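You operate a simulated robot arm through the tools that you are given. There is no shell and no other tool.

Carry out the task below with a simulated robot arm. There is one attempt and no reset: what you move stays moved.

TASK
Level machine seven with the shim that the level meter calls for on its deck.
Fine: the machine stands off and unplugged; free the foot knob first; push home one shim of the size shown, the meter then reads 0 MM; foot knob locked again, meter back on its ledge. Set down upright: level meter.
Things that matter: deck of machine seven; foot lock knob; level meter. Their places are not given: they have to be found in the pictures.

The check looks at the end state, three seconds after you hand in, the way a careful person would. Anything else that was tipped, shoved, dropped, spilled or broken makes it a failure.

THE ROBOT
A 6-joint arm with a two-finger gripper, fixed in place. Base frame: the origin is at the foot of the arm, x ahead of it, y to its left, z up. Readings come in mm, degrees, newtons and seconds.
Its first joint turns from -166.0 to 166.0 degrees. Payload 2.45 kg.
Tool frame: the origin (TCP) lies between the finger pads and is the grasp point; the fingertips stand 20 mm ahead of it; z points along the fingers, y is the line along which they close. The gripper opens to 140 mm. The gripper's body begins 168 mm behind the TCP.
Orientation is told as [roll, pitch, yaw] about the base's x, y, z axes, in that order, counted from this pose: with the fingers straight down and closing along the base's y, the tool's x points along the base's -x, its y along +y and its z along -z.

THE INTERFACE
- The arm moves only by the tool send_rows. Its argument "plan" is one flat list of numbers, 6 for each row, row after row: the shift along the tool's x, y, z in units of 300 mm (1.0 is 300 mm), then the turn, a rotation vector about the tool's x, y, z in units of 180 degrees (1.0 is 180 degrees). In form: [tx, ty, tz, rx, ry, rz, tx, ty, tz, rx, ry, rz, ...]. A call has 1 to 20 rows; each row is the pose to reach, as a shift and turn from the pose commanded when the call began, along the tool's axes at that moment. "grip" is the finger opening in mm, from 0 to 140, set as the call begins (left out, the last holds). A call with a number of a shift or a turn outside -1 to 1 is refused whole. A row lasts 0.2 s, in which the tool goes at most 50 mm and 8.6 degrees; a call with a longer step from one row to the next is refused whole, and so is a gripper value outside its range. Where a pose cannot be reached the arm comes as near as it can. A force on the tool above 90 N (or 10 N above the force at the start of the call, whichever is more), or a blocked arm, ends the call early, and 0.2 s more pass. The fingers move at their own pace (about 45 mm/s each) and stop on an object; they squeeze with about 33 N. The grip force told is the motor's: it shows also when the fingers shut on nothing. Time passes only in rows, and 0.2 s behind the last, so rows that repeat a pose let the fingers close. It gives the time, the measured TCP pose, the force on the tool (base axes), the opening and the grip force at its end, in the units of the frame above (readings bear some noise), with the torque about the TCP (base axes, N m) and any sound that the robot's microphone picked up, and new pictures: "pictures" is both (left out), scene, wrist or none.
- Cameras (640 x 400 px; columns grow to the right, rows downward): "scene" is fixed at [48.2, -658.6, 1692.2]; the picture's right is [0.46, -0.89, 0.00], its down [-0.43, -0.23, -0.87] and it looks along [0.77, 0.40, -0.49] (base axes); focal length 330 px, centre (320, 200). "wrist" rides on the gripper at [78, 11, -209] in the tool frame; the picture's right is [-0.14, 0.99, 0.00], its down [-0.92, -0.13, -0.37] and it looks along [-0.37, -0.05, 0.93] (tool axes); focal length 280 px, centre (320, 200).
- measure_at(camera, pixels): there is no depth. For up to 12 entries [column, row, z] of the newest picture of that camera ("zoom" is the newest enlarged one), the place [x, y] in the base frame at which the ray of that pixel passes the height z, good to about 3 mm, but the place of the scene camera against the robot may be out by one fixed shift of up to 18 mm in any direction. No time passes.
- inspect(camera, box): a new picture of the part [left, top, right, bottom] of that camera's present view, enlarged. No time passes.
- close_job(): hands the job in; it is judged then, once.

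Unless the task says otherwise, let go and move clear before handing in.

The tools are called by a JSON object that holds its "fn" and its "kwargs". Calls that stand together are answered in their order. send_rows: Moves the arm, as the interface text tells. Its arguments: {"type":"object","properties":{"plan":{"type":"array","items":{"type":"number"}},"grip":{"type":"number"},"pictures":{"type":"string","enum":["both","scene","wrist","none"]}},"required":["plan"]} The other tools are called the same way: measure_at (camera, pixels) gives the place at which the rays of pixels pass given heights; inspect (camera, box) takes an enlarged picture of a part of a camera's view; close_job () hands the job in.

At the start:

```text
clock: 0.0
tcp_pos: [617.3, -189.4, 1260.8]
ee_rot: [-0.1, 0.0, 0.0]
force: [0.6, -0.5, -0.6]
torque: [-0.03, 0.0, 0.03]
grip_width: 139.8
gripper_force: 0.1
```

scene: 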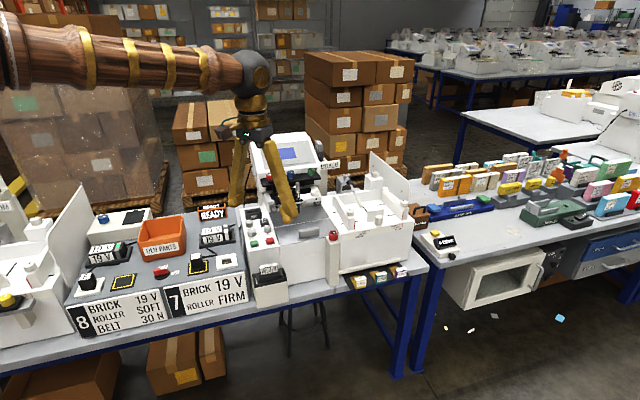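
wrist: 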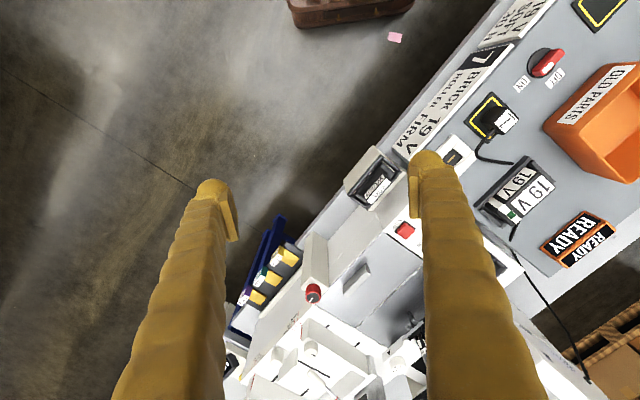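

The scene shows machine 7 at about (290,230) with its label at (205,290), a small meter-like box at (268,280) and coloured shims in a rack at (375,275). I'll enlarge these areas first.

{"fn": "inspect", "kwargs": {"camera": "scene", "box": [230, 120, 430, 310]}}

{"fn": "inspect", "kwargs": {"camera": "scene", "box": [60, 190, 260, 340]}}

{"fn": "inspect", "kwargs": {"camera": "wrist", "box": [220, 130, 430, 400]}}

{"fn": "inspect", "kwargs": {"camera": "scene", "box": [240, 220, 320, 310]}}

{"fn": "inspect", "kwargs": {"camera": "scene", "box": [320, 240, 440, 310]}}

```text
2.11 times, centred on (330, 215) of scene
```

zoom: 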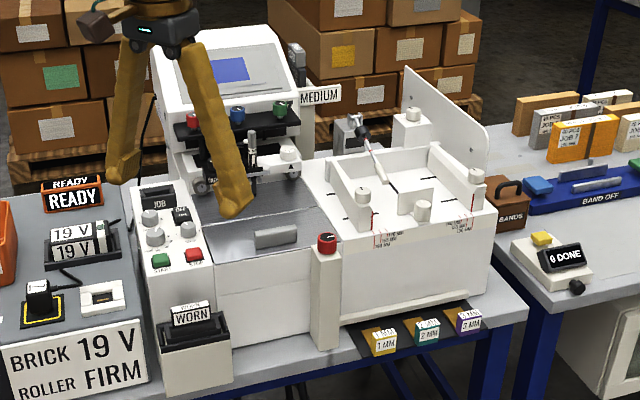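

```text
2.67 times, centred on (160, 265) of scene
```

zoom: 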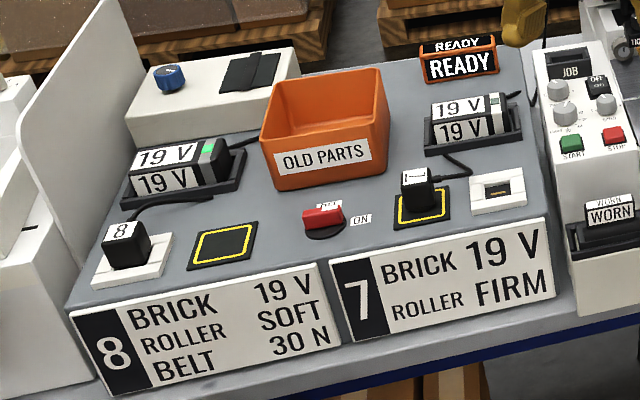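

```text
1.48 times, centred on (325, 265) of wrist
```

zoom: 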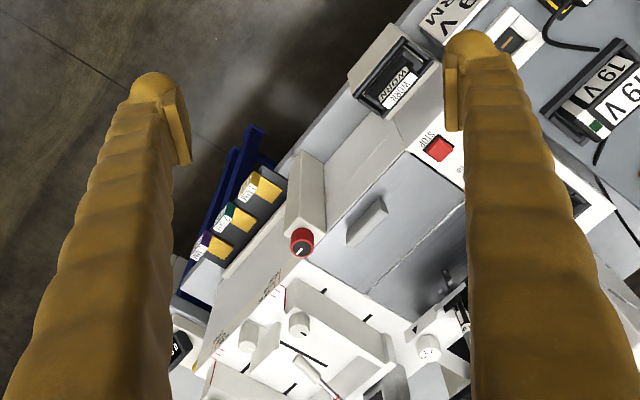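

```text
4.44 times, centred on (280, 265) of scene
```

zoom: 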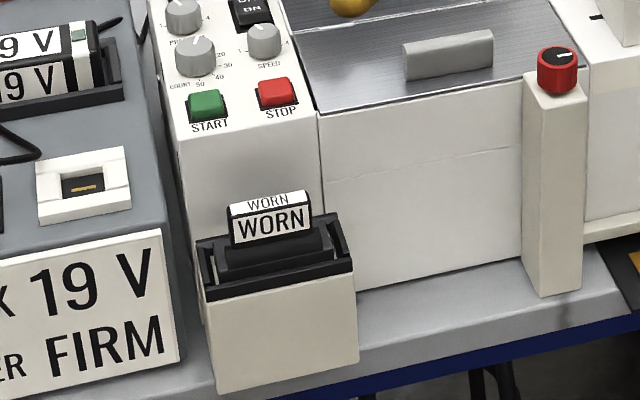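

```text
5.33 times, centred on (380, 275) of scene
```

zoom: 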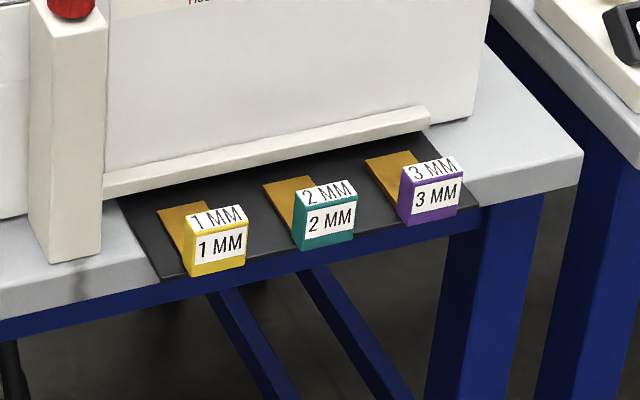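

The red knob on the post at (333,236) looks like the foot lock, and the shims 1/2/3 MM lie on the black mat at (378,278). Next I look for the level meter and the shim slot.

{"fn": "inspect", "kwargs": {"camera": "scene", "box": [320, 130, 420, 200]}}

{"fn": "inspect", "kwargs": {"camera": "scene", "box": [240, 120, 340, 200]}}

{"fn": "inspect", "kwargs": {"camera": "scene", "box": [400, 130, 640, 290]}}

{"fn": "inspect", "kwargs": {"camera": "scene", "box": [320, 180, 430, 290]}}

{"fn": "inspect", "kwargs": {"camera": "scene", "box": [0, 160, 110, 350]}}

{"fn": "inspect", "kwargs": {"camera": "wrist", "box": [220, 230, 420, 400]}}

```text
5.71 times, centred on (370, 165) of scene
```

zoom: 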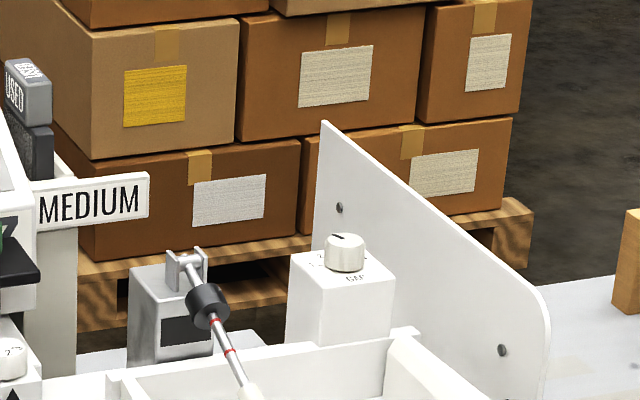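

```text
5.00 times, centred on (290, 160) of scene
```

zoom: 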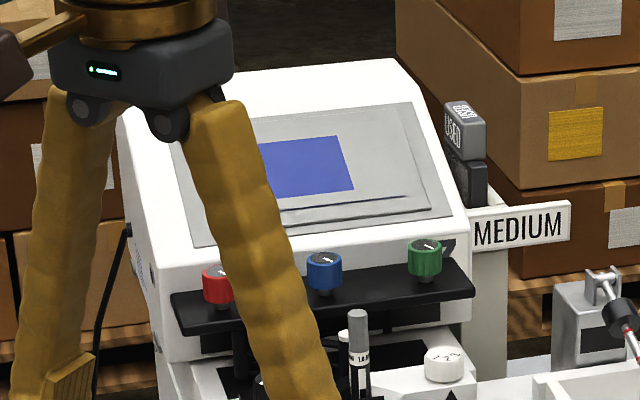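

```text
2.50 times, centred on (520, 210) of scene
```

zoom: 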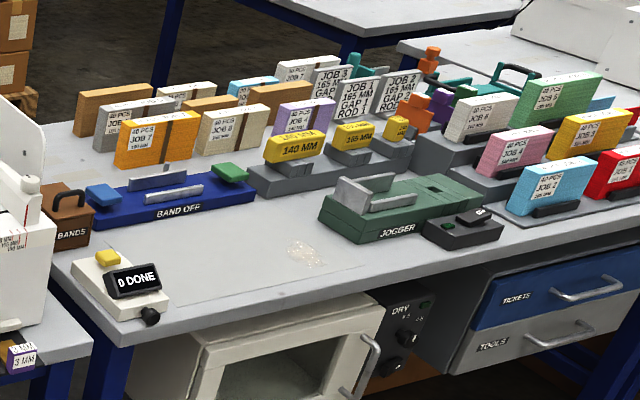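

```text
3.64 times, centred on (375, 235) of scene
```

zoom: 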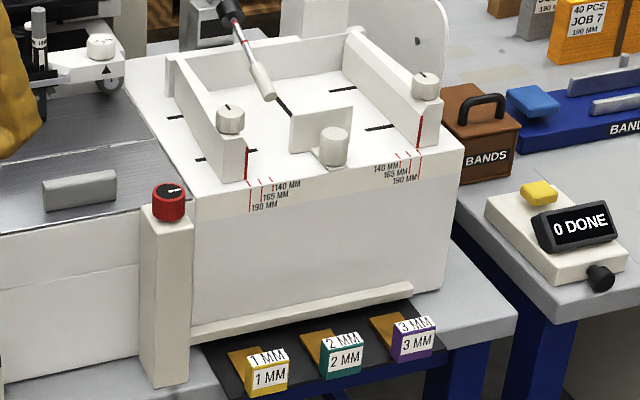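

```text
2.11 times, centred on (55, 255) of scene
```

zoom: 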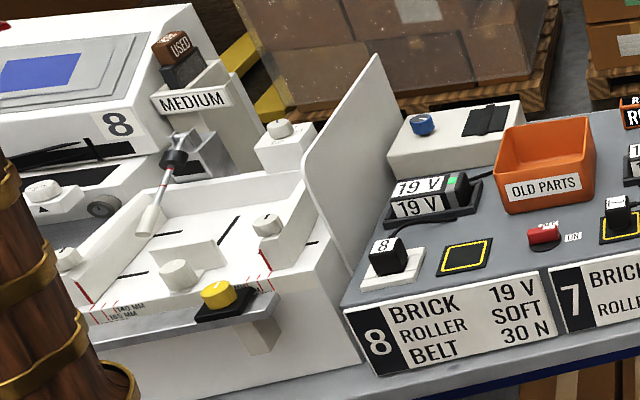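

```text
2.35 times, centred on (320, 315) of wrist
```

zoom: 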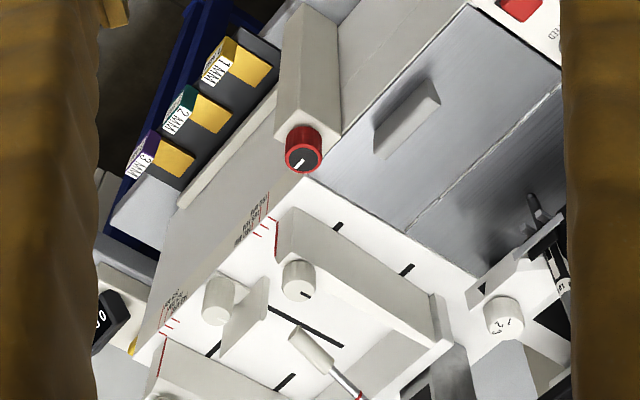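

The plug marked 7 seems parked on the yellow-bordered pad at (196,265), and something with a yellow knob stands on a ledge at machine 8 (12,300). I'll triangulate several features between both cameras to get heights.

{"fn": "measure_at", "kwargs": {"camera": "scene", "pixels": [[333, 233, 700], [333, 233, 900], [333, 233, 1000], [333, 233, 1100], [356, 282, 700], [356, 282, 800], [356, 282, 900], [400, 270, 800], [400, 270, 900]]}}

{"fn": "measure_at", "kwargs": {"camera": "wrist", "pixels": [[313, 294, 700], [313, 294, 900], [313, 294, 1000], [313, 294, 1100], [290, 255, 700], [290, 255, 800], [290, 255, 900], [245, 297, 800], [245, 297, 900]]}}

```text
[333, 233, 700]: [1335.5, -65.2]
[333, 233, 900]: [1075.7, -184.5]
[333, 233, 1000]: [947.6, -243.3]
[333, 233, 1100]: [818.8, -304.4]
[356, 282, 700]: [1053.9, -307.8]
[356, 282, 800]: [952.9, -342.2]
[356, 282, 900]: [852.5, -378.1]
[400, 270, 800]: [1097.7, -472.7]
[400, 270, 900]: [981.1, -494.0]
```

```text
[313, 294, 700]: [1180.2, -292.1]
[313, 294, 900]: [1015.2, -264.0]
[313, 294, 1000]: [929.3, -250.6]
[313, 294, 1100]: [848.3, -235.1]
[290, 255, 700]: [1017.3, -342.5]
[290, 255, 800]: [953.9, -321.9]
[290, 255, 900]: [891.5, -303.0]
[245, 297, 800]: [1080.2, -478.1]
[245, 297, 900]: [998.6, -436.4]
```

The red knob top is near (935,-248,1000) and the 1 MM shim near (953,-330,800), so the bench runs diagonally at z≈800. I'll move the camera left and back to look over the machine 8 side and the ledge with the yellow knob.

{"fn": "measure_at", "kwargs": {"camera": "scene", "pixels": [[125, 320, 800], [205, 290, 800], [12, 298, 950], [12, 298, 900], [268, 275, 850], [165, 270, 820], [196, 265, 820], [227, 262, 800], [228, 212, 850]]}}

{"fn": "send_rows", "kwargs": {"plan": [0.1, 0.1, -0.05, 0, 0, 0, 0.2, 0.2, -0.1, 0, 0, 0, 0.3, 0.3, -0.15, 0, 0, 0, 0.4, 0.4, -0.2, 0, 0, 0]}}

```text
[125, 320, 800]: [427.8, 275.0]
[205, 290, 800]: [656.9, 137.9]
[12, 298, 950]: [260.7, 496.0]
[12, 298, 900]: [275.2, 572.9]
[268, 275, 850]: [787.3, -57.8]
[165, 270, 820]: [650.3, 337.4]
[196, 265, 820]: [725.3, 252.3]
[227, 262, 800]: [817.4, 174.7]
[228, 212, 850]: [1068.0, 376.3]
```

```text
clock: 1.0
tcp_pos: [496.2, -72.5, 1318.4]
ee_rot: [0.0, 0.1, 0.0]
force: [-0.2, 0.4, -0.5]
torque: [0.0, 0.04, 0.02]
grip_width: 139.9
gripper_force: 0.1
```

scene: 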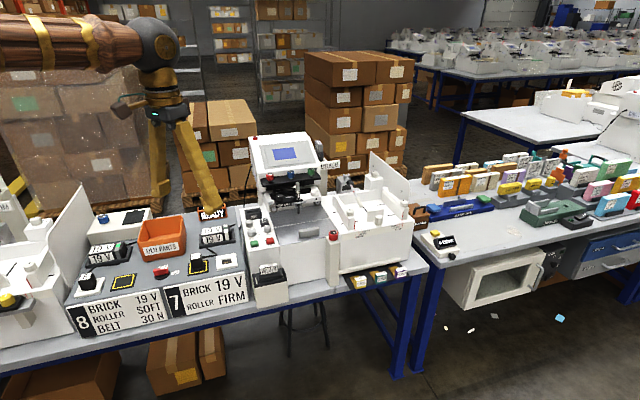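
wrist: 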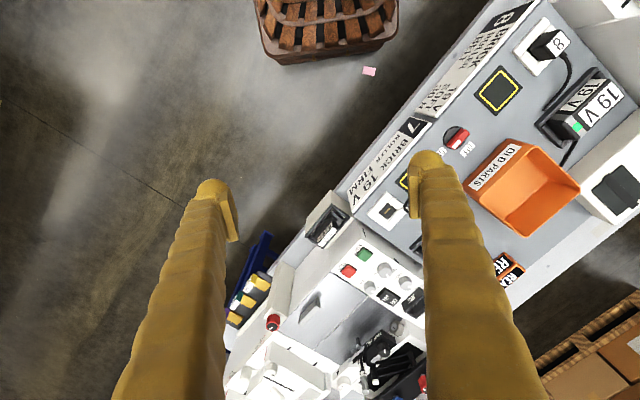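

The arm moved clear, and the scene now shows the machine 7 screen and the machine 8 ledge at (10,300). I'll enlarge them.

{"fn": "inspect", "kwargs": {"camera": "scene", "box": [235, 125, 345, 215]}}

{"fn": "inspect", "kwargs": {"camera": "scene", "box": [240, 195, 340, 260]}}

{"fn": "inspect", "kwargs": {"camera": "scene", "box": [0, 210, 80, 350]}}

{"fn": "inspect", "kwargs": {"camera": "wrist", "box": [210, 180, 430, 400]}}

{"fn": "inspect", "kwargs": {"camera": "scene", "box": [150, 195, 250, 285]}}

{"fn": "inspect", "kwargs": {"camera": "scene", "box": [410, 190, 490, 270]}}

```text
4.44 times, centred on (290, 170) of scene
```

zoom: 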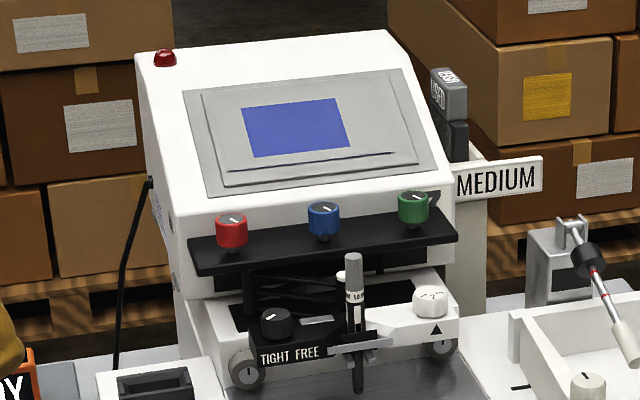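

```text
6.15 times, centred on (290, 228) of scene
```

zoom: 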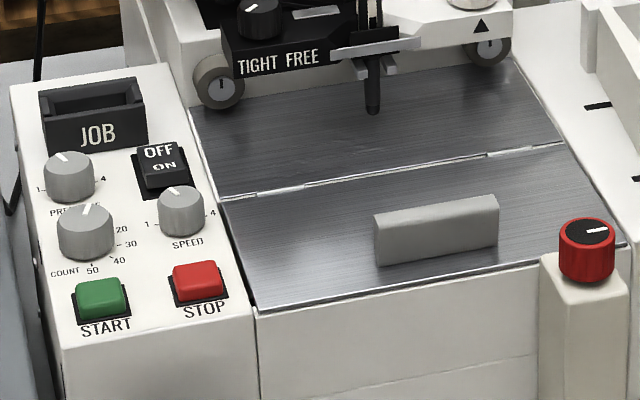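

```text
2.86 times, centred on (40, 280) of scene
```

zoom: 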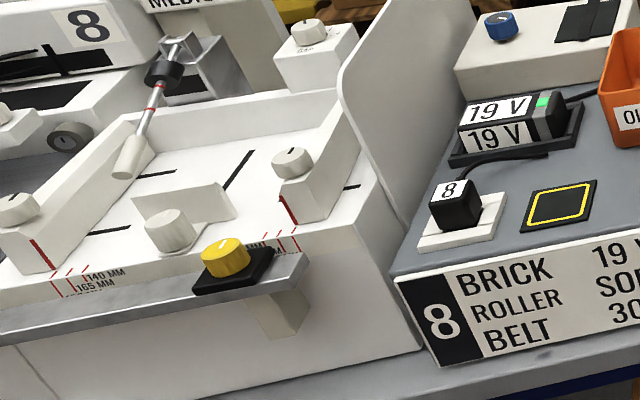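

```text
1.82 times, centred on (320, 290) of wrist
```

zoom: 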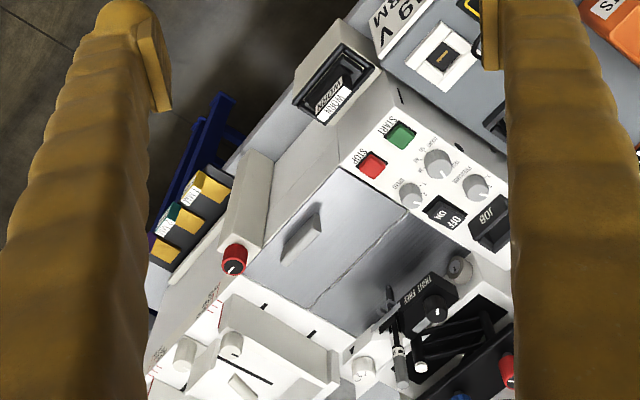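

```text
4.44 times, centred on (200, 240) of scene
```

zoom: 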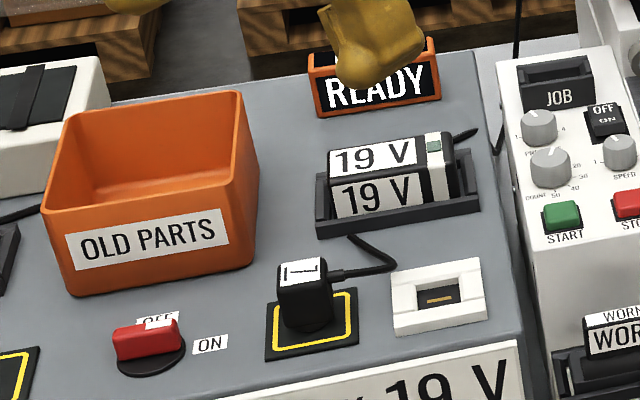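

```text
5.00 times, centred on (450, 230) of scene
```

zoom: 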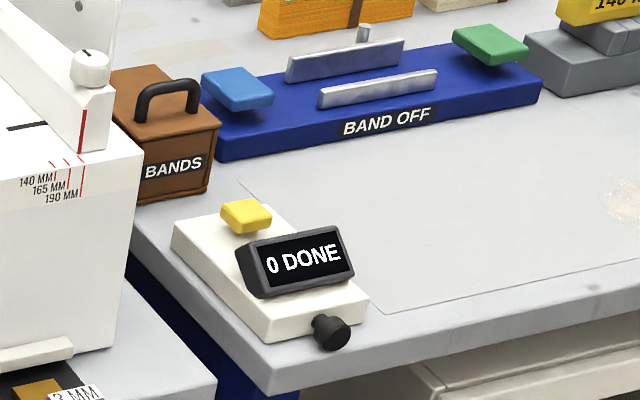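

So far the rocker on machine 7 shows OFF and plug 7 is parked away from its socket. No meter with a display has been found yet, so I'll look further left over machine 8.

{"fn": "send_rows", "kwargs": {"plan": [0.05, 0.15, 0, 0, 0, 0, 0.1, 0.3, 0, 0, 0, 0, 0.15, 0.45, 0, 0, 0, 0, 0.2, 0.6, 0, 0, 0, 0, 0.25, 0.75, 0, 0, 0, 0, 0.3, 0.9, 0, 0, 0, 0, 0.3, 1.0, 0, 0, 0, 0]}}

```text
clock: 2.6
tcp_pos: [409.0, 229.8, 1318.2]
ee_rot: [0.1, 0.0, 0.0]
force: [-0.3, 0.6, -0.1]
torque: [0.02, 0.0, -0.01]
grip_width: 140.0
gripper_force: 0.2
```

scene: 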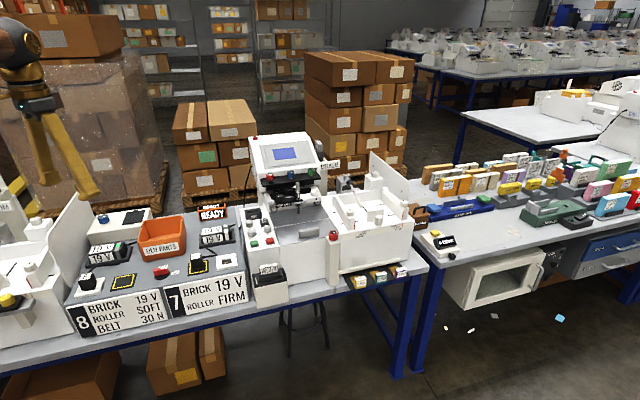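
wrist: 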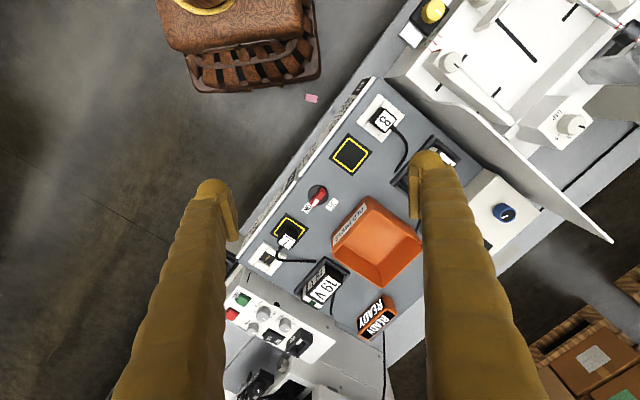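

In the wrist view the yellow-topped thing on the machine 8 ledge is at (430,12) with a white face at (410,35). I'll enlarge it and move further left.

{"fn": "inspect", "kwargs": {"camera": "wrist", "box": [380, 0, 500, 75]}}

{"fn": "inspect", "kwargs": {"camera": "wrist", "box": [230, 150, 350, 270]}}

{"fn": "send_rows", "kwargs": {"plan": [0, 0.15, 0, 0, 0, 0, 0, 0.3, 0, 0, 0, 0, 0, 0.45, 0, 0, 0, 0, 0.0, 0.6, 0, 0, 0, 0, 0.1, 0.7, 0, 0, 0, 0, 0.2, 0.8, 0, 0, 0, 0]}}

```text
5.33 times, centred on (440, 38) of wrist
```

zoom: 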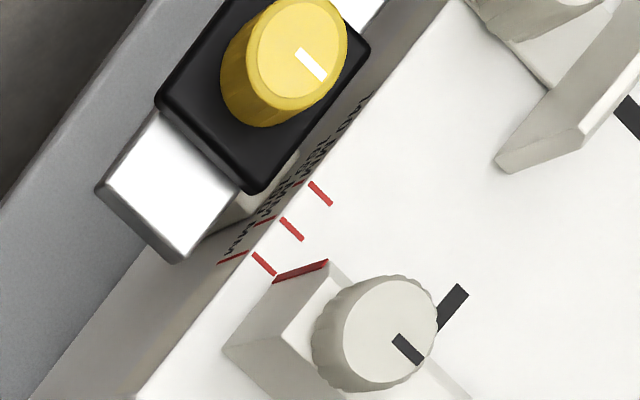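

```text
3.33 times, centred on (290, 210) of wrist
```

zoom: 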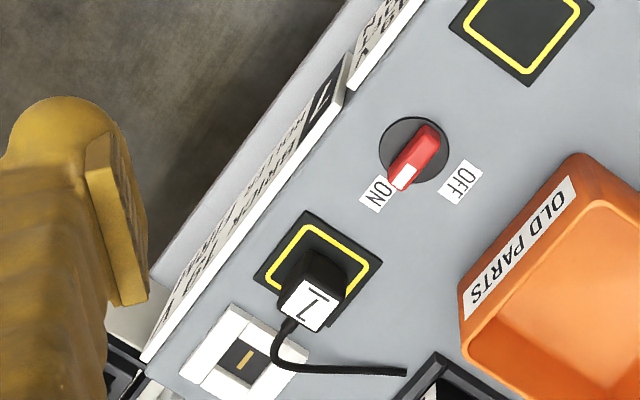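

```text
clock: 4.0
tcp_pos: [344.0, 465.5, 1326.6]
ee_rot: [0.4, -0.3, 0.0]
force: [0.2, -0.6, -0.4]
torque: [-0.05, 0.0, 0.0]
grip_width: 139.9
gripper_force: 0.1
```

scene: 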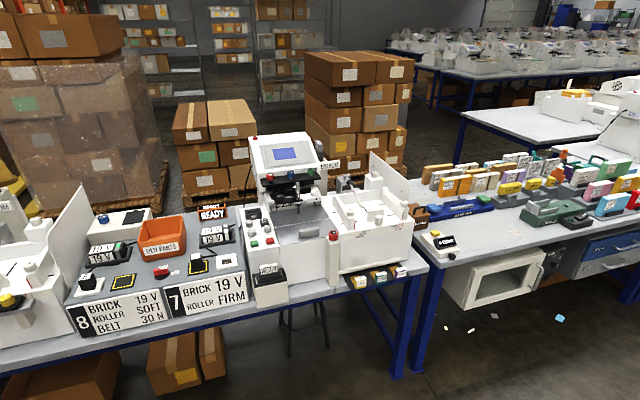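
wrist: 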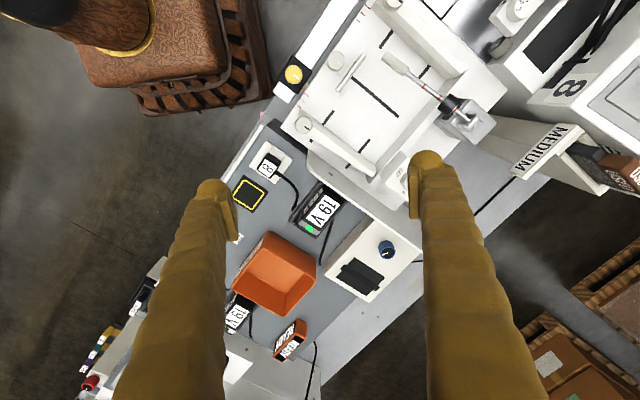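

The left end of the machine 8 ledge is visible at (300,60). I'll enlarge it and the machine 7 region from this view.

{"fn": "inspect", "kwargs": {"camera": "wrist", "box": [250, 0, 430, 130]}}

{"fn": "inspect", "kwargs": {"camera": "wrist", "box": [430, 0, 640, 200]}}

{"fn": "inspect", "kwargs": {"camera": "scene", "box": [140, 255, 200, 290]}}

{"fn": "inspect", "kwargs": {"camera": "scene", "box": [0, 180, 60, 250]}}

```text
3.08 times, centred on (340, 65) of wrist
```

zoom: 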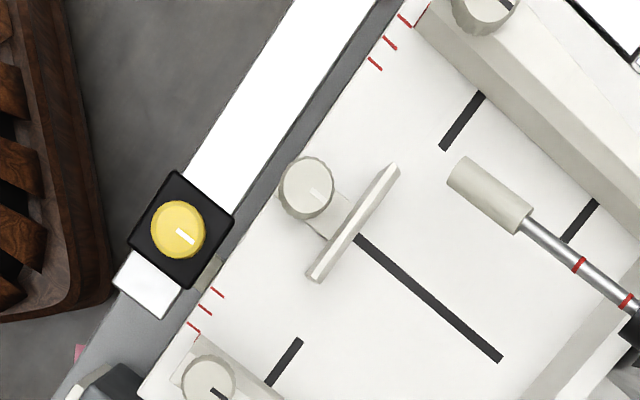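

```text
2.00 times, centred on (535, 100) of wrist
```

zoom: 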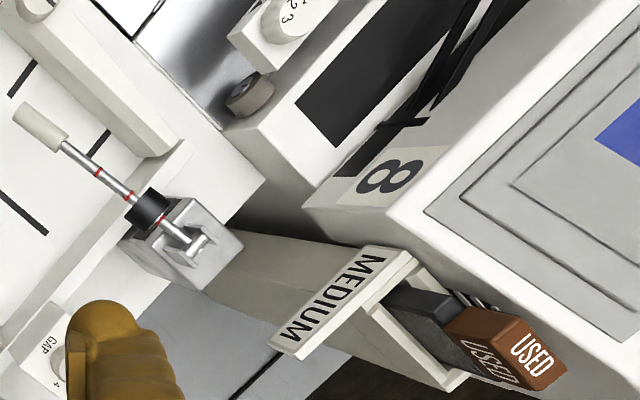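

```text
10.67 times, centred on (170, 272) of scene
```

zoom: 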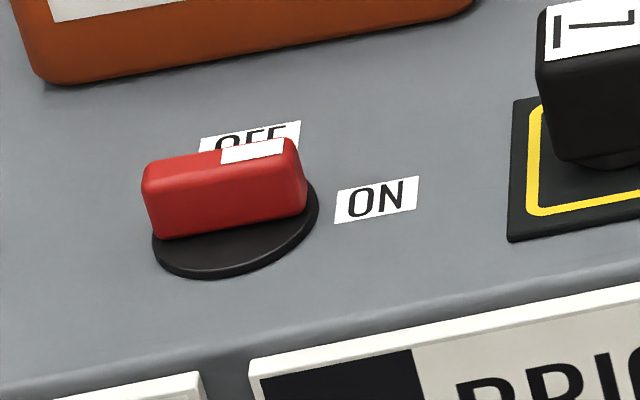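

```text
5.71 times, centred on (30, 215) of scene
```

zoom: 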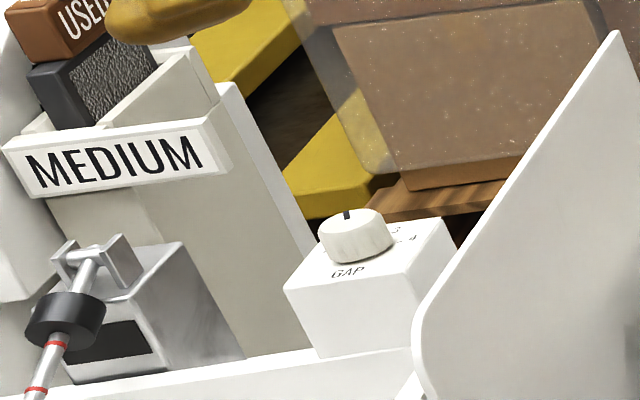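

The red isolator switch on the bench points at ON, while machine 7's own rocker shows OFF. The meter is not visible yet, so I follow the machine 8 ledge further left.

{"fn": "send_rows", "kwargs": {"plan": [0.1, 0.08, 0, 0, 0, 0, 0.2, 0.16, 0, 0, 0, 0, 0.3, 0.24, 0, 0, 0, 0, 0.4, 0.32, 0, 0, 0, 0, 0.5, 0.4, 0, 0, 0, 0, 0.6, 0.48, 0, 0, 0, 0, 0.7, 0.56, 0, 0, 0, 0]}}

```text
clock: 5.8
tcp_pos: [127.0, 586.0, 1396.4]
ee_rot: [7.0, -1.3, -0.2]
force: [1.1, 0.6, -0.3]
torque: [0.03, -0.05, 0.0]
grip_width: 140.1
gripper_force: 0.2
stopped in row 7: the arm was blocked; the commanded pose is now the measured one
```

scene: 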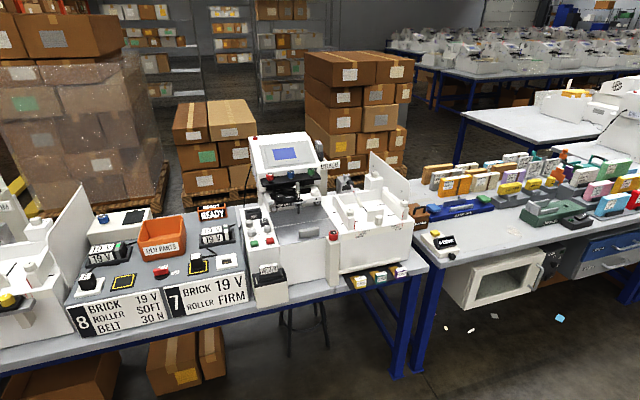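
wrist: 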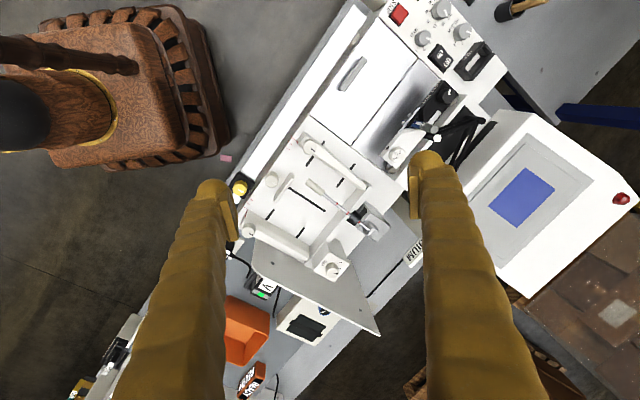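

The arm hit its limit here; the ledge runs along machine 8's front at (300,90) with no meter seen yet. I'll enlarge the top of this view.

{"fn": "inspect", "kwargs": {"camera": "wrist", "box": [220, 0, 420, 200]}}

{"fn": "inspect", "kwargs": {"camera": "wrist", "box": [400, 0, 640, 150]}}

```text
2.00 times, centred on (320, 100) of wrist
```

zoom: 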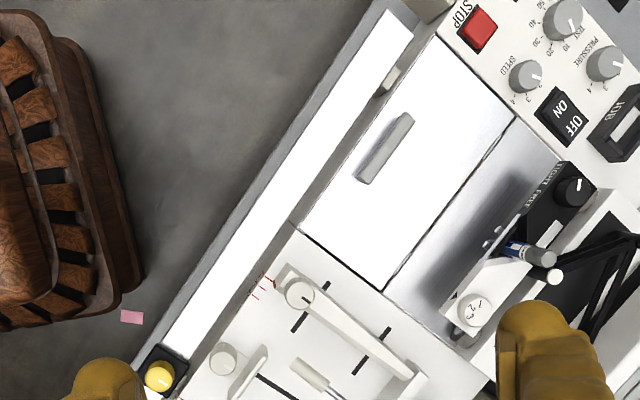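

```text
2.67 times, centred on (520, 75) of wrist
```

zoom: 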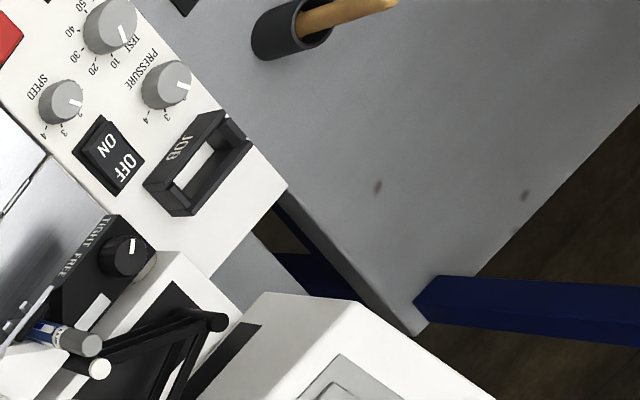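

No meter on this stretch. I'll straighten the tool, lower it a bit, and tilt the camera toward -x to see past machine 8's left end.

{"fn": "send_rows", "kwargs": {"plan": [0, -0.05, 0.1, 0.02, 0.0035, 0, 0, -0.08, 0.2, 0.039, 0.007, 0, 0, -0.1, 0.3, 0.039, 0.047, 0, 0, -0.1, 0.4, 0.039, 0.087, 0, 0, -0.1, 0.4, 0.039, 0.127, 0, 0, -0.1, 0.4, 0.039, 0.167, 0, 0, -0.1, 0.4, 0.039, 0.207, 0], "pictures": "wrist"}}

```text
clock: 7.5
tcp_pos: [106.5, 522.3, 1348.1]
ee_rot: [8.6, 31.6, 6.9]
force: [-0.6, 0.9, -0.2]
torque: [0.0, -0.06, -0.03]
grip_width: 140.2
gripper_force: 0.0
stopped in row 7: the arm was blocked; the commanded pose is now the measured one
```

wrist: 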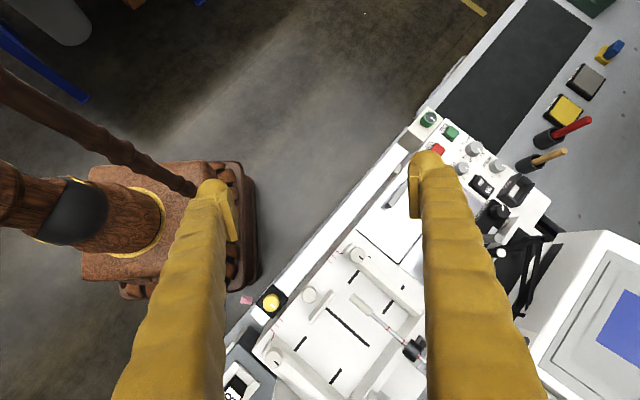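

Now I see the bench left of machine 8 with a black mat (520,60), pads and tool cups (560,100), and a green knob at (428,118). Enlarging those.

{"fn": "inspect", "kwargs": {"camera": "wrist", "box": [400, 0, 640, 160]}}

{"fn": "inspect", "kwargs": {"camera": "wrist", "box": [230, 100, 430, 320]}}

{"fn": "inspect", "kwargs": {"camera": "wrist", "box": [210, 280, 300, 400]}}

```text
2.50 times, centred on (520, 80) of wrist
```

zoom: 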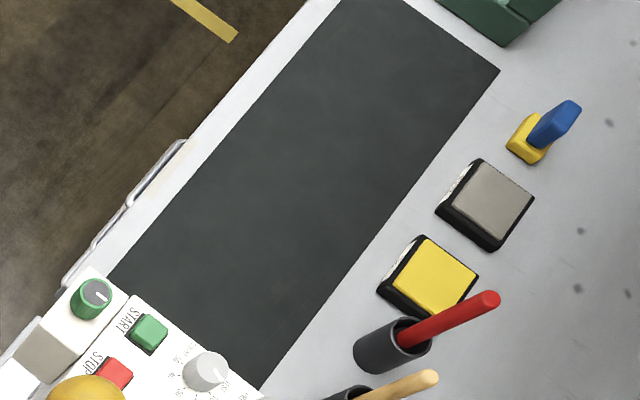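

```text
1.82 times, centred on (330, 210) of wrist
```

zoom: 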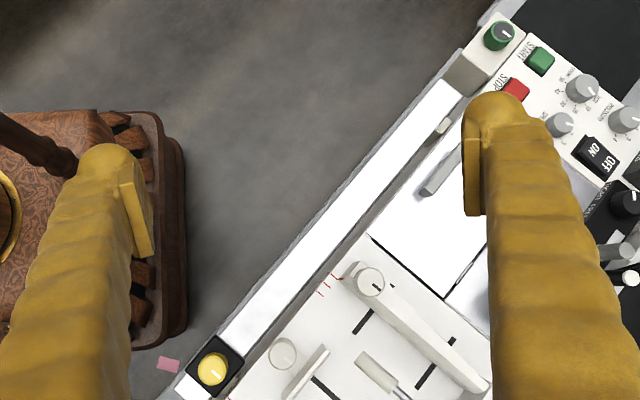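

```text
3.33 times, centred on (255, 340) of wrist
```

zoom: 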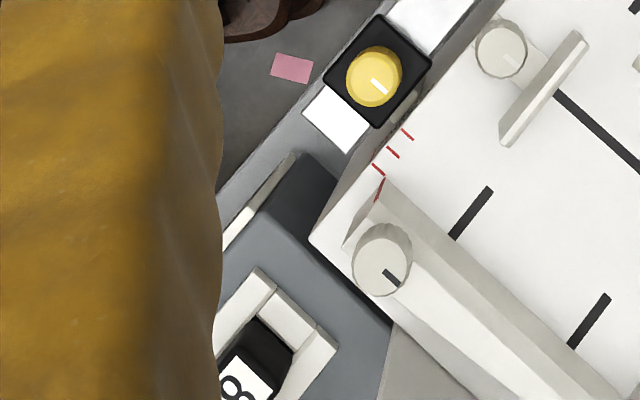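

The left bench has no meter; the black-displayed orange "READY" device on the bench behind plug 7 could be it. I'll return to a straight tool nearer to machine 7 and inspect it.

{"fn": "send_rows", "kwargs": {"plan": [-0.08, -0.1, -0.053, 0.0036, -0.0178, 0.0024, -0.16, -0.2, -0.106, 0.0072, -0.0355, 0.0048, -0.24, -0.3, -0.159, 0.0108, -0.0533, 0.0072, -0.32, -0.4, -0.212, 0.0144, -0.0711, 0.0096, -0.4, -0.5, -0.265, 0.018, -0.0889, 0.012, -0.48, -0.6, -0.319, 0.0215, -0.1066, 0.0145, -0.56, -0.7, -0.372, 0.0251, -0.1244, 0.0169, -0.64, -0.8, -0.425, 0.0287, -0.1422, 0.0193, -0.72, -0.9, -0.478, 0.0323, -0.16, 0.0217, -0.799, -1.0, -0.531, 0.0359, -0.1777, 0.0241], "pictures": "none"}}

```text
clock: 9.8
tcp_pos: [405.9, 236.9, 1316.1]
ee_rot: [-0.4, 0.1, 0.0]
force: [-0.9, 0.0, 0.1]
torque: [0.0, 0.0, -0.01]
grip_width: 139.9
gripper_force: 0.0
```

The tool is straight again at (406,237,1316). I move over the plug/READY area for a closer look.

{"fn": "send_rows", "kwargs": {"plan": [-0.136, -0.02, 0.037, 0, 0, 0, -0.272, -0.041, 0.073, 0, 0, 0, -0.408, -0.061, 0.11, 0, 0, 0, -0.545, -0.082, 0.147, 0, 0, 0, -0.681, -0.102, 0.183, 0, 0, 0, -0.817, -0.123, 0.22, 0, 0, 0]}}

{"fn": "inspect", "kwargs": {"camera": "wrist", "box": [200, 100, 440, 400]}}

{"fn": "inspect", "kwargs": {"camera": "scene", "box": [190, 195, 250, 250]}}

```text
clock: 11.2
tcp_pos: [651.6, 202.3, 1248.7]
ee_rot: [-0.3, 0.1, 0.0]
force: [-0.6, 0.3, 0.2]
torque: [0.0, -0.02, -0.03]
grip_width: 139.9
gripper_force: 0.1
```

scene: 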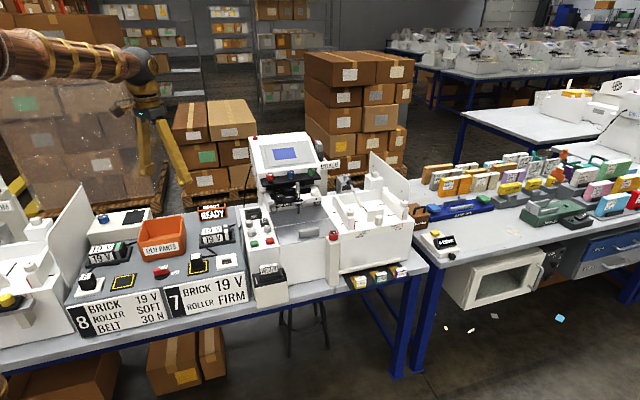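
wrist: 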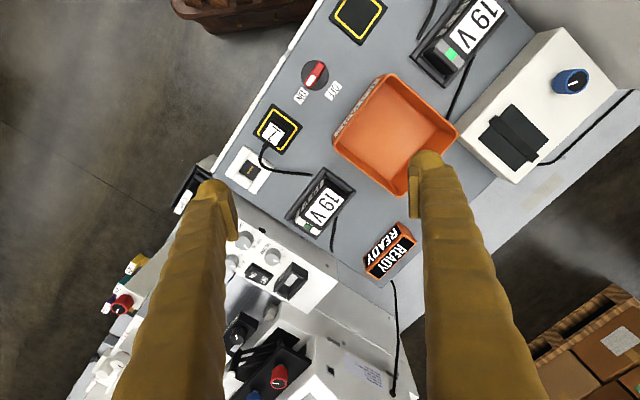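

```text
1.33 times, centred on (320, 250) of wrist
```

zoom: 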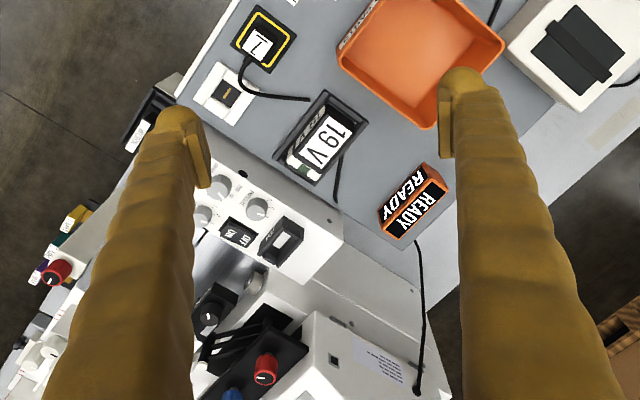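

```text
7.27 times, centred on (220, 222) of scene
```

zoom: 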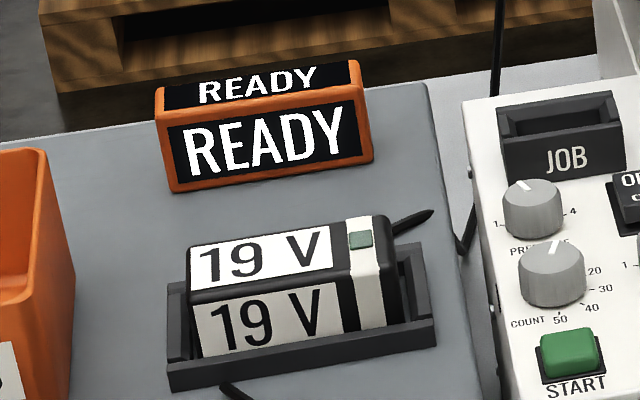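

The orange READY block (388,250 in the wrist view) has displays on top and front and is probably the level meter. Now a close look at machine 7's front: knob, shims and slot.

{"fn": "measure_at", "kwargs": {"camera": "wrist", "pixels": [[388, 250, 900], [388, 250, 880], [388, 250, 860], [270, 130, 860], [250, 168, 830], [320, 205, 860]]}}

{"fn": "measure_at", "kwargs": {"camera": "scene", "pixels": [[213, 209, 900], [213, 209, 880], [213, 209, 860], [198, 258, 860], [227, 261, 830], [215, 232, 860]]}}

{"fn": "send_rows", "kwargs": {"plan": [0, -0.15, 0, 0, 0, 0, 0, -0.3, 0, 0, 0, 0, 0, -0.45, 0, 0, 0, 0, 0, -0.6, 0, 0, 0, 0, 0, -0.75, 0, 0, 0, 0, 0, -0.9, 0, 0, 0, 0, 0, -1, 0, 0, 0, 0], "pictures": "wrist"}}

```text
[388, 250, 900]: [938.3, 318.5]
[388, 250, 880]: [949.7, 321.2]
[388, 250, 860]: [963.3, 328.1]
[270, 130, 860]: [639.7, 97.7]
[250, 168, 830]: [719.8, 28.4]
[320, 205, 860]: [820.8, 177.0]
```

```text
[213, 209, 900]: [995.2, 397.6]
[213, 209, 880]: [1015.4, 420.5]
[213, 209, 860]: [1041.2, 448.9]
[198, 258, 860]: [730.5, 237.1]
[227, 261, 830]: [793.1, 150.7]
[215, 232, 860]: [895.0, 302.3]
```

```text
clock: 12.8
tcp_pos: [653.6, -98.7, 1253.2]
ee_rot: [-0.4, 0.2, 0.0]
force: [-0.1, 0.6, 0.1]
torque: [0.0, -0.02, 0.02]
grip_width: 140.0
gripper_force: 0.2
```

wrist: 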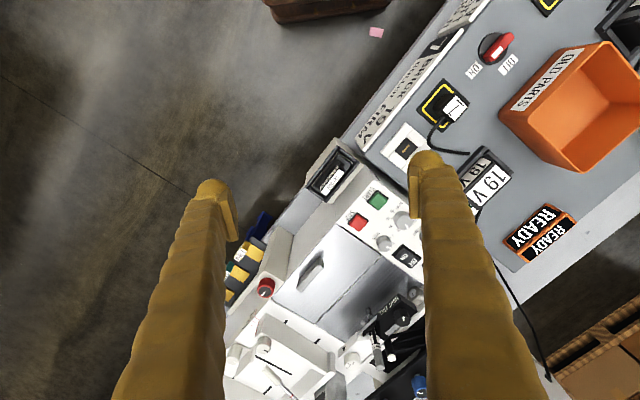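

READY seems to be higher than I assumed; I'll triangulate it, the knob and other features using this new wrist view.

{"fn": "measure_at", "kwargs": {"camera": "wrist", "pixels": [[541, 233, 940], [541, 233, 980], [541, 233, 1020], [453, 107, 960], [453, 107, 1000], [405, 148, 940], [405, 148, 980], [266, 287, 980], [266, 287, 1020]]}}

{"fn": "inspect", "kwargs": {"camera": "wrist", "box": [220, 150, 430, 400]}}

{"fn": "inspect", "kwargs": {"camera": "wrist", "box": [430, 140, 640, 300]}}

```text
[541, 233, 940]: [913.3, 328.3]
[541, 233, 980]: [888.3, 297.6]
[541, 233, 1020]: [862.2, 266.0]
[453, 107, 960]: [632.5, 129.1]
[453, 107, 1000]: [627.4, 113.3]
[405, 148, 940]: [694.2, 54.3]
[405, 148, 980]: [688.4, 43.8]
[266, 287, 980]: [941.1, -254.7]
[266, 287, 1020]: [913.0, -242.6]
```

```text
1.60 times, centred on (325, 275) of wrist
```

zoom: 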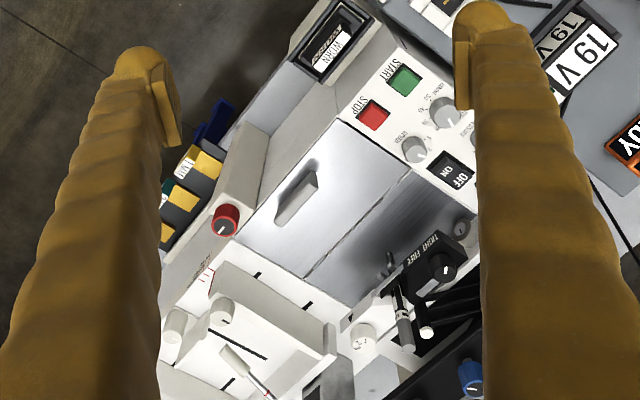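

```text
2.50 times, centred on (535, 220) of wrist
```

zoom: 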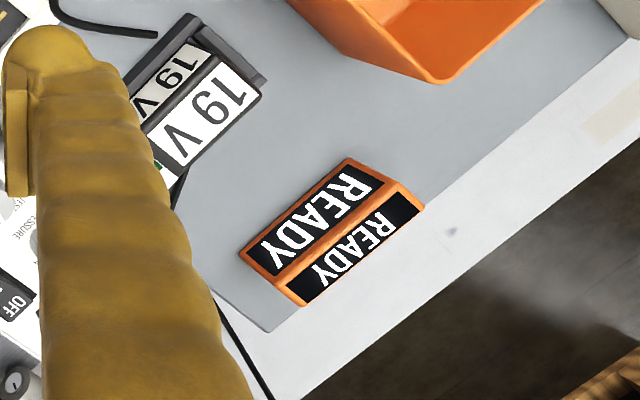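

READY's top edge triangulates to about (888,298,980) and the red knob to (927,-249,1000); the bench front runs along (0.67,-0.74). I go down in front of machine 7, yawed 42°, to see the knob, shims and slot up close.

{"fn": "send_rows", "kwargs": {"plan": [-0.073, -0.099, 0.068, 0, 0, -0.0233, -0.145, -0.198, 0.135, 0, 0, -0.0467, -0.218, -0.297, 0.203, 0, 0, -0.07, -0.291, -0.396, 0.271, 0, 0, -0.0933, -0.364, -0.495, 0.339, 0, 0, -0.1167, -0.436, -0.594, 0.406, 0, 0, -0.14, -0.509, -0.693, 0.474, 0, 0, -0.1633, -0.582, -0.792, 0.542, 0, 0, -0.1867, -0.654, -0.891, 0.609, 0, 0, -0.21, -0.727, -0.99, 0.677, 0, 0, -0.2333]}}

```text
clock: 14.9
tcp_pos: [869.7, -395.0, 1047.5]
ee_rot: [-0.2, 0.4, 42.1]
force: [-0.6, -0.1, 0.7]
torque: [-0.04, -0.03, -0.02]
grip_width: 140.4
gripper_force: 0.1
```

scene: 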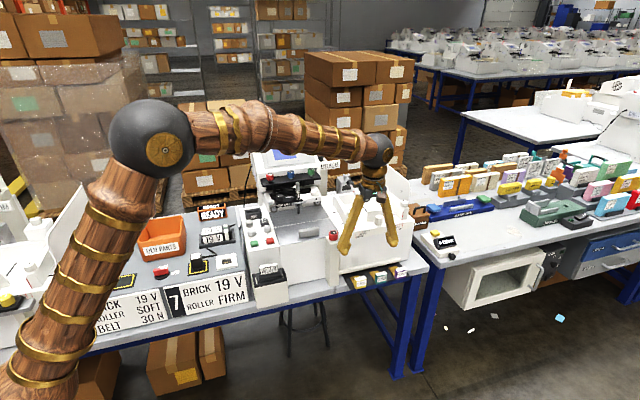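
wrist: 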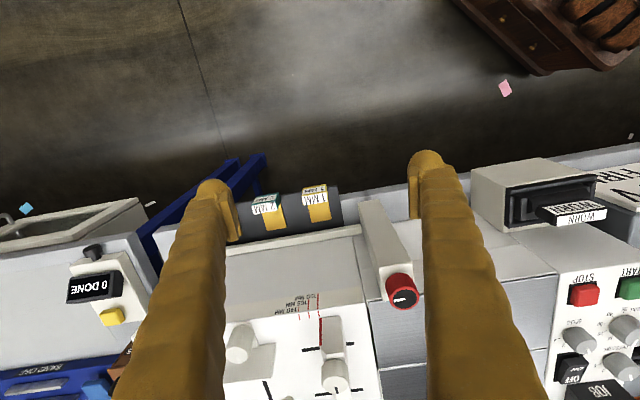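

Now the shims (265,210),(315,203) and red knob (402,292) are seen from above-front. I'll enlarge them.

{"fn": "inspect", "kwargs": {"camera": "wrist", "box": [350, 250, 450, 330]}}

{"fn": "inspect", "kwargs": {"camera": "wrist", "box": [220, 170, 420, 310]}}

{"fn": "inspect", "kwargs": {"camera": "wrist", "box": [430, 220, 640, 400]}}

```text
5.00 times, centred on (400, 290) of wrist
```

zoom: 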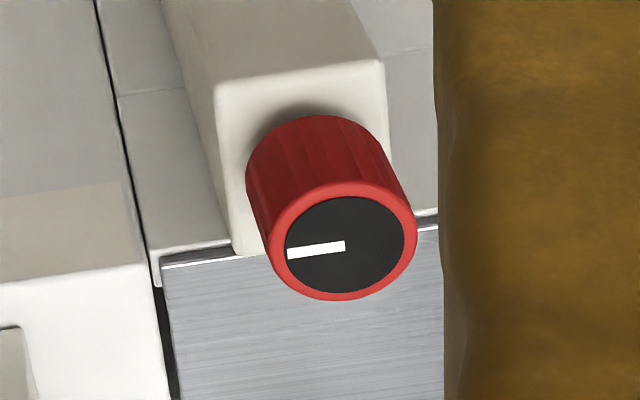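

```text
2.86 times, centred on (320, 240) of wrist
```

zoom: 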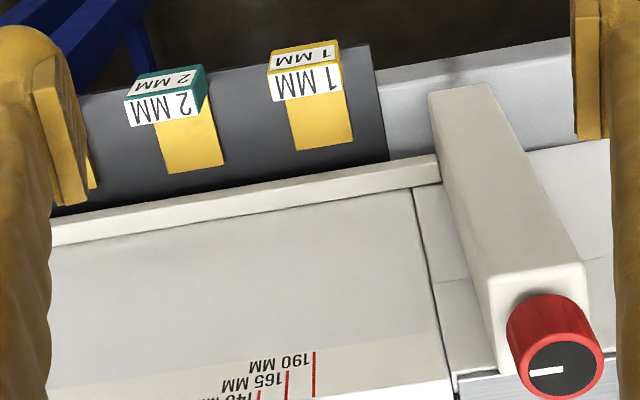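

```text
2.22 times, centred on (535, 310) of wrist
```

zoom: 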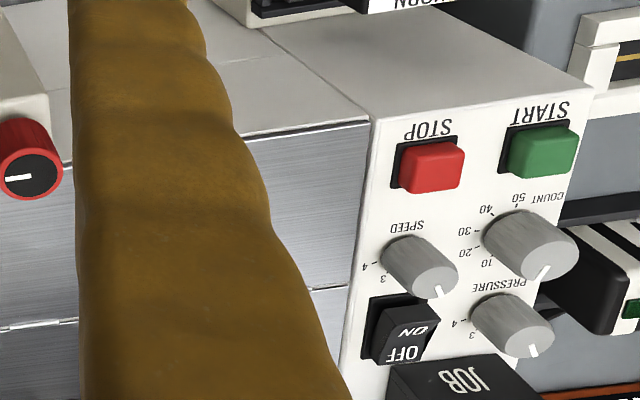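

The knob's white pointer points left in this picture (toward the feeder side), and no LOCK/FREE print shows from here. I'll measure key points in this view to get geometry.

{"fn": "measure_at", "kwargs": {"camera": "wrist", "pixels": [[557.5, 274, 940], [557.5, 274, 980], [405, 297, 980], [405, 297, 1010], [382, 306, 960], [317, 190, 800], [265, 199, 800], [350, 262, 900], [372, 226, 800], [355, 215, 780], [420, 250, 980]]}}

{"fn": "inspect", "kwargs": {"camera": "scene", "box": [235, 180, 345, 300]}}

```text
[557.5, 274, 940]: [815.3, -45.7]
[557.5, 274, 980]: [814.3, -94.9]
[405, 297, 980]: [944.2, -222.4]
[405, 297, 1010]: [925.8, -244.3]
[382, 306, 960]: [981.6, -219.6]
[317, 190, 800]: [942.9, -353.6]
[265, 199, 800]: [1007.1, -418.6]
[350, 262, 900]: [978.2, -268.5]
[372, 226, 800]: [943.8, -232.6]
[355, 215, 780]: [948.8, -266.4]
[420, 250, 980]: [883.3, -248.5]
```

```text
3.33 times, centred on (290, 240) of scene
```

zoom: 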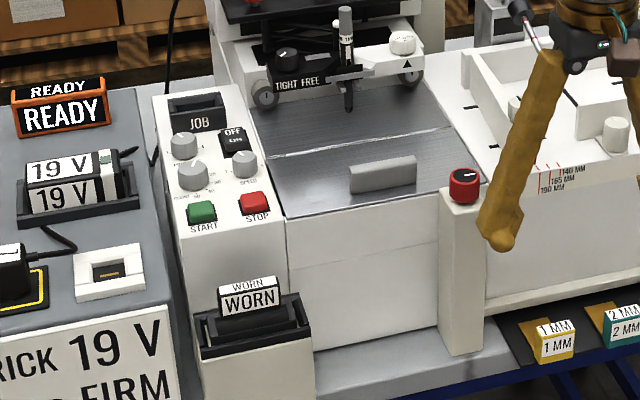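

The metal deck of machine 7 is at z≈975, knob top near (923,-245,1008), shims along z≈800. I'll now travel up and around to get above the READY device with the fingers aligned to its thickness (yaw -48°).

{"fn": "send_rows", "kwargs": {"plan": [-0.016, 0.123, -0.085, 0, 0, 0.031, -0.032, 0.246, -0.169, 0, 0, 0.0625, -0.048, 0.37, -0.254, 0, 0, 0.094, -0.064, 0.493, -0.338, 0, 0, 0.125, -0.079, 0.616, -0.423, 0, 0, 0.156, -0.095, 0.74, -0.508, 0, 0, 0.1875, -0.111, 0.863, -0.592, 0, 0, 0.219, -0.127, 0.986, -0.677, 0, 0, 0.25]}}

```text
clock: 16.8
tcp_pos: [703.4, -147.7, 1251.7]
ee_rot: [-0.4, 0.2, -3.1]
force: [0.6, -0.3, -0.1]
torque: [0.01, 0.06, 0.0]
grip_width: 140.0
gripper_force: 0.1
```

scene: 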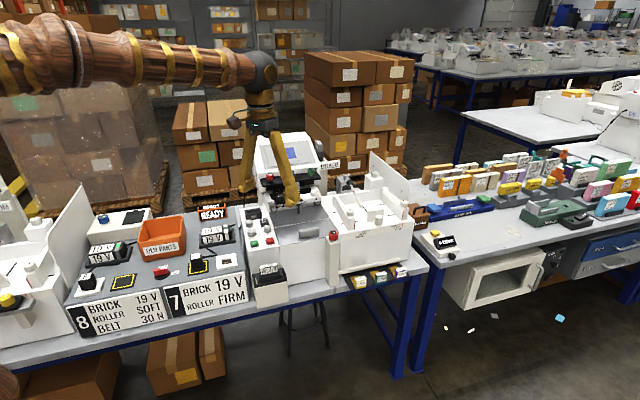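
wrist: 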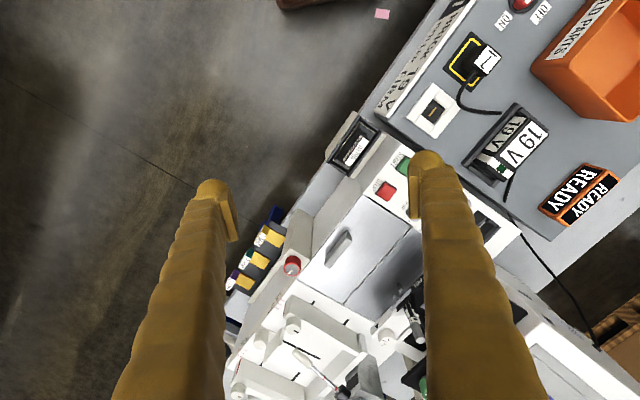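

Clear so far. I continue to the left and finish the yaw to about -48°.

{"fn": "send_rows", "kwargs": {"plan": [-0.02, 0.134, 0, 0, 0, 0.036, -0.04, 0.267, 0, 0, 0, 0.071, -0.06, 0.401, 0, 0, 0, 0.107, -0.08, 0.535, 0, 0, 0, 0.143, -0.1, 0.669, 0, 0, 0, 0.178, -0.12, 0.802, 0, 0, 0, 0.214, -0.14, 0.936, 0, 0, 0, 0.25], "pictures": "wrist"}}

```text
clock: 18.4
tcp_pos: [757.5, 129.0, 1249.3]
ee_rot: [-0.4, -0.2, -48.0]
force: [-0.1, -0.5, 0.4]
torque: [-0.01, 0.01, -0.02]
grip_width: 140.1
gripper_force: 0.0
```

wrist: 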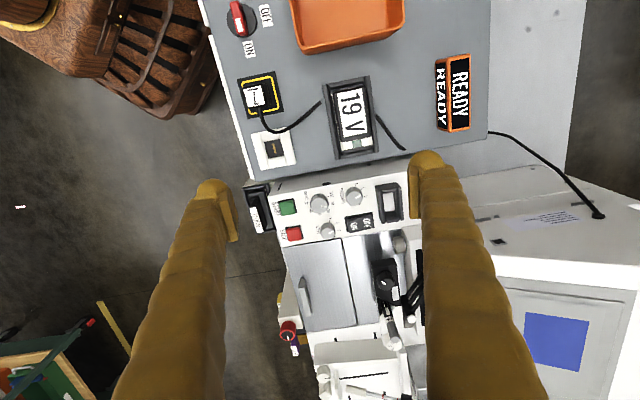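

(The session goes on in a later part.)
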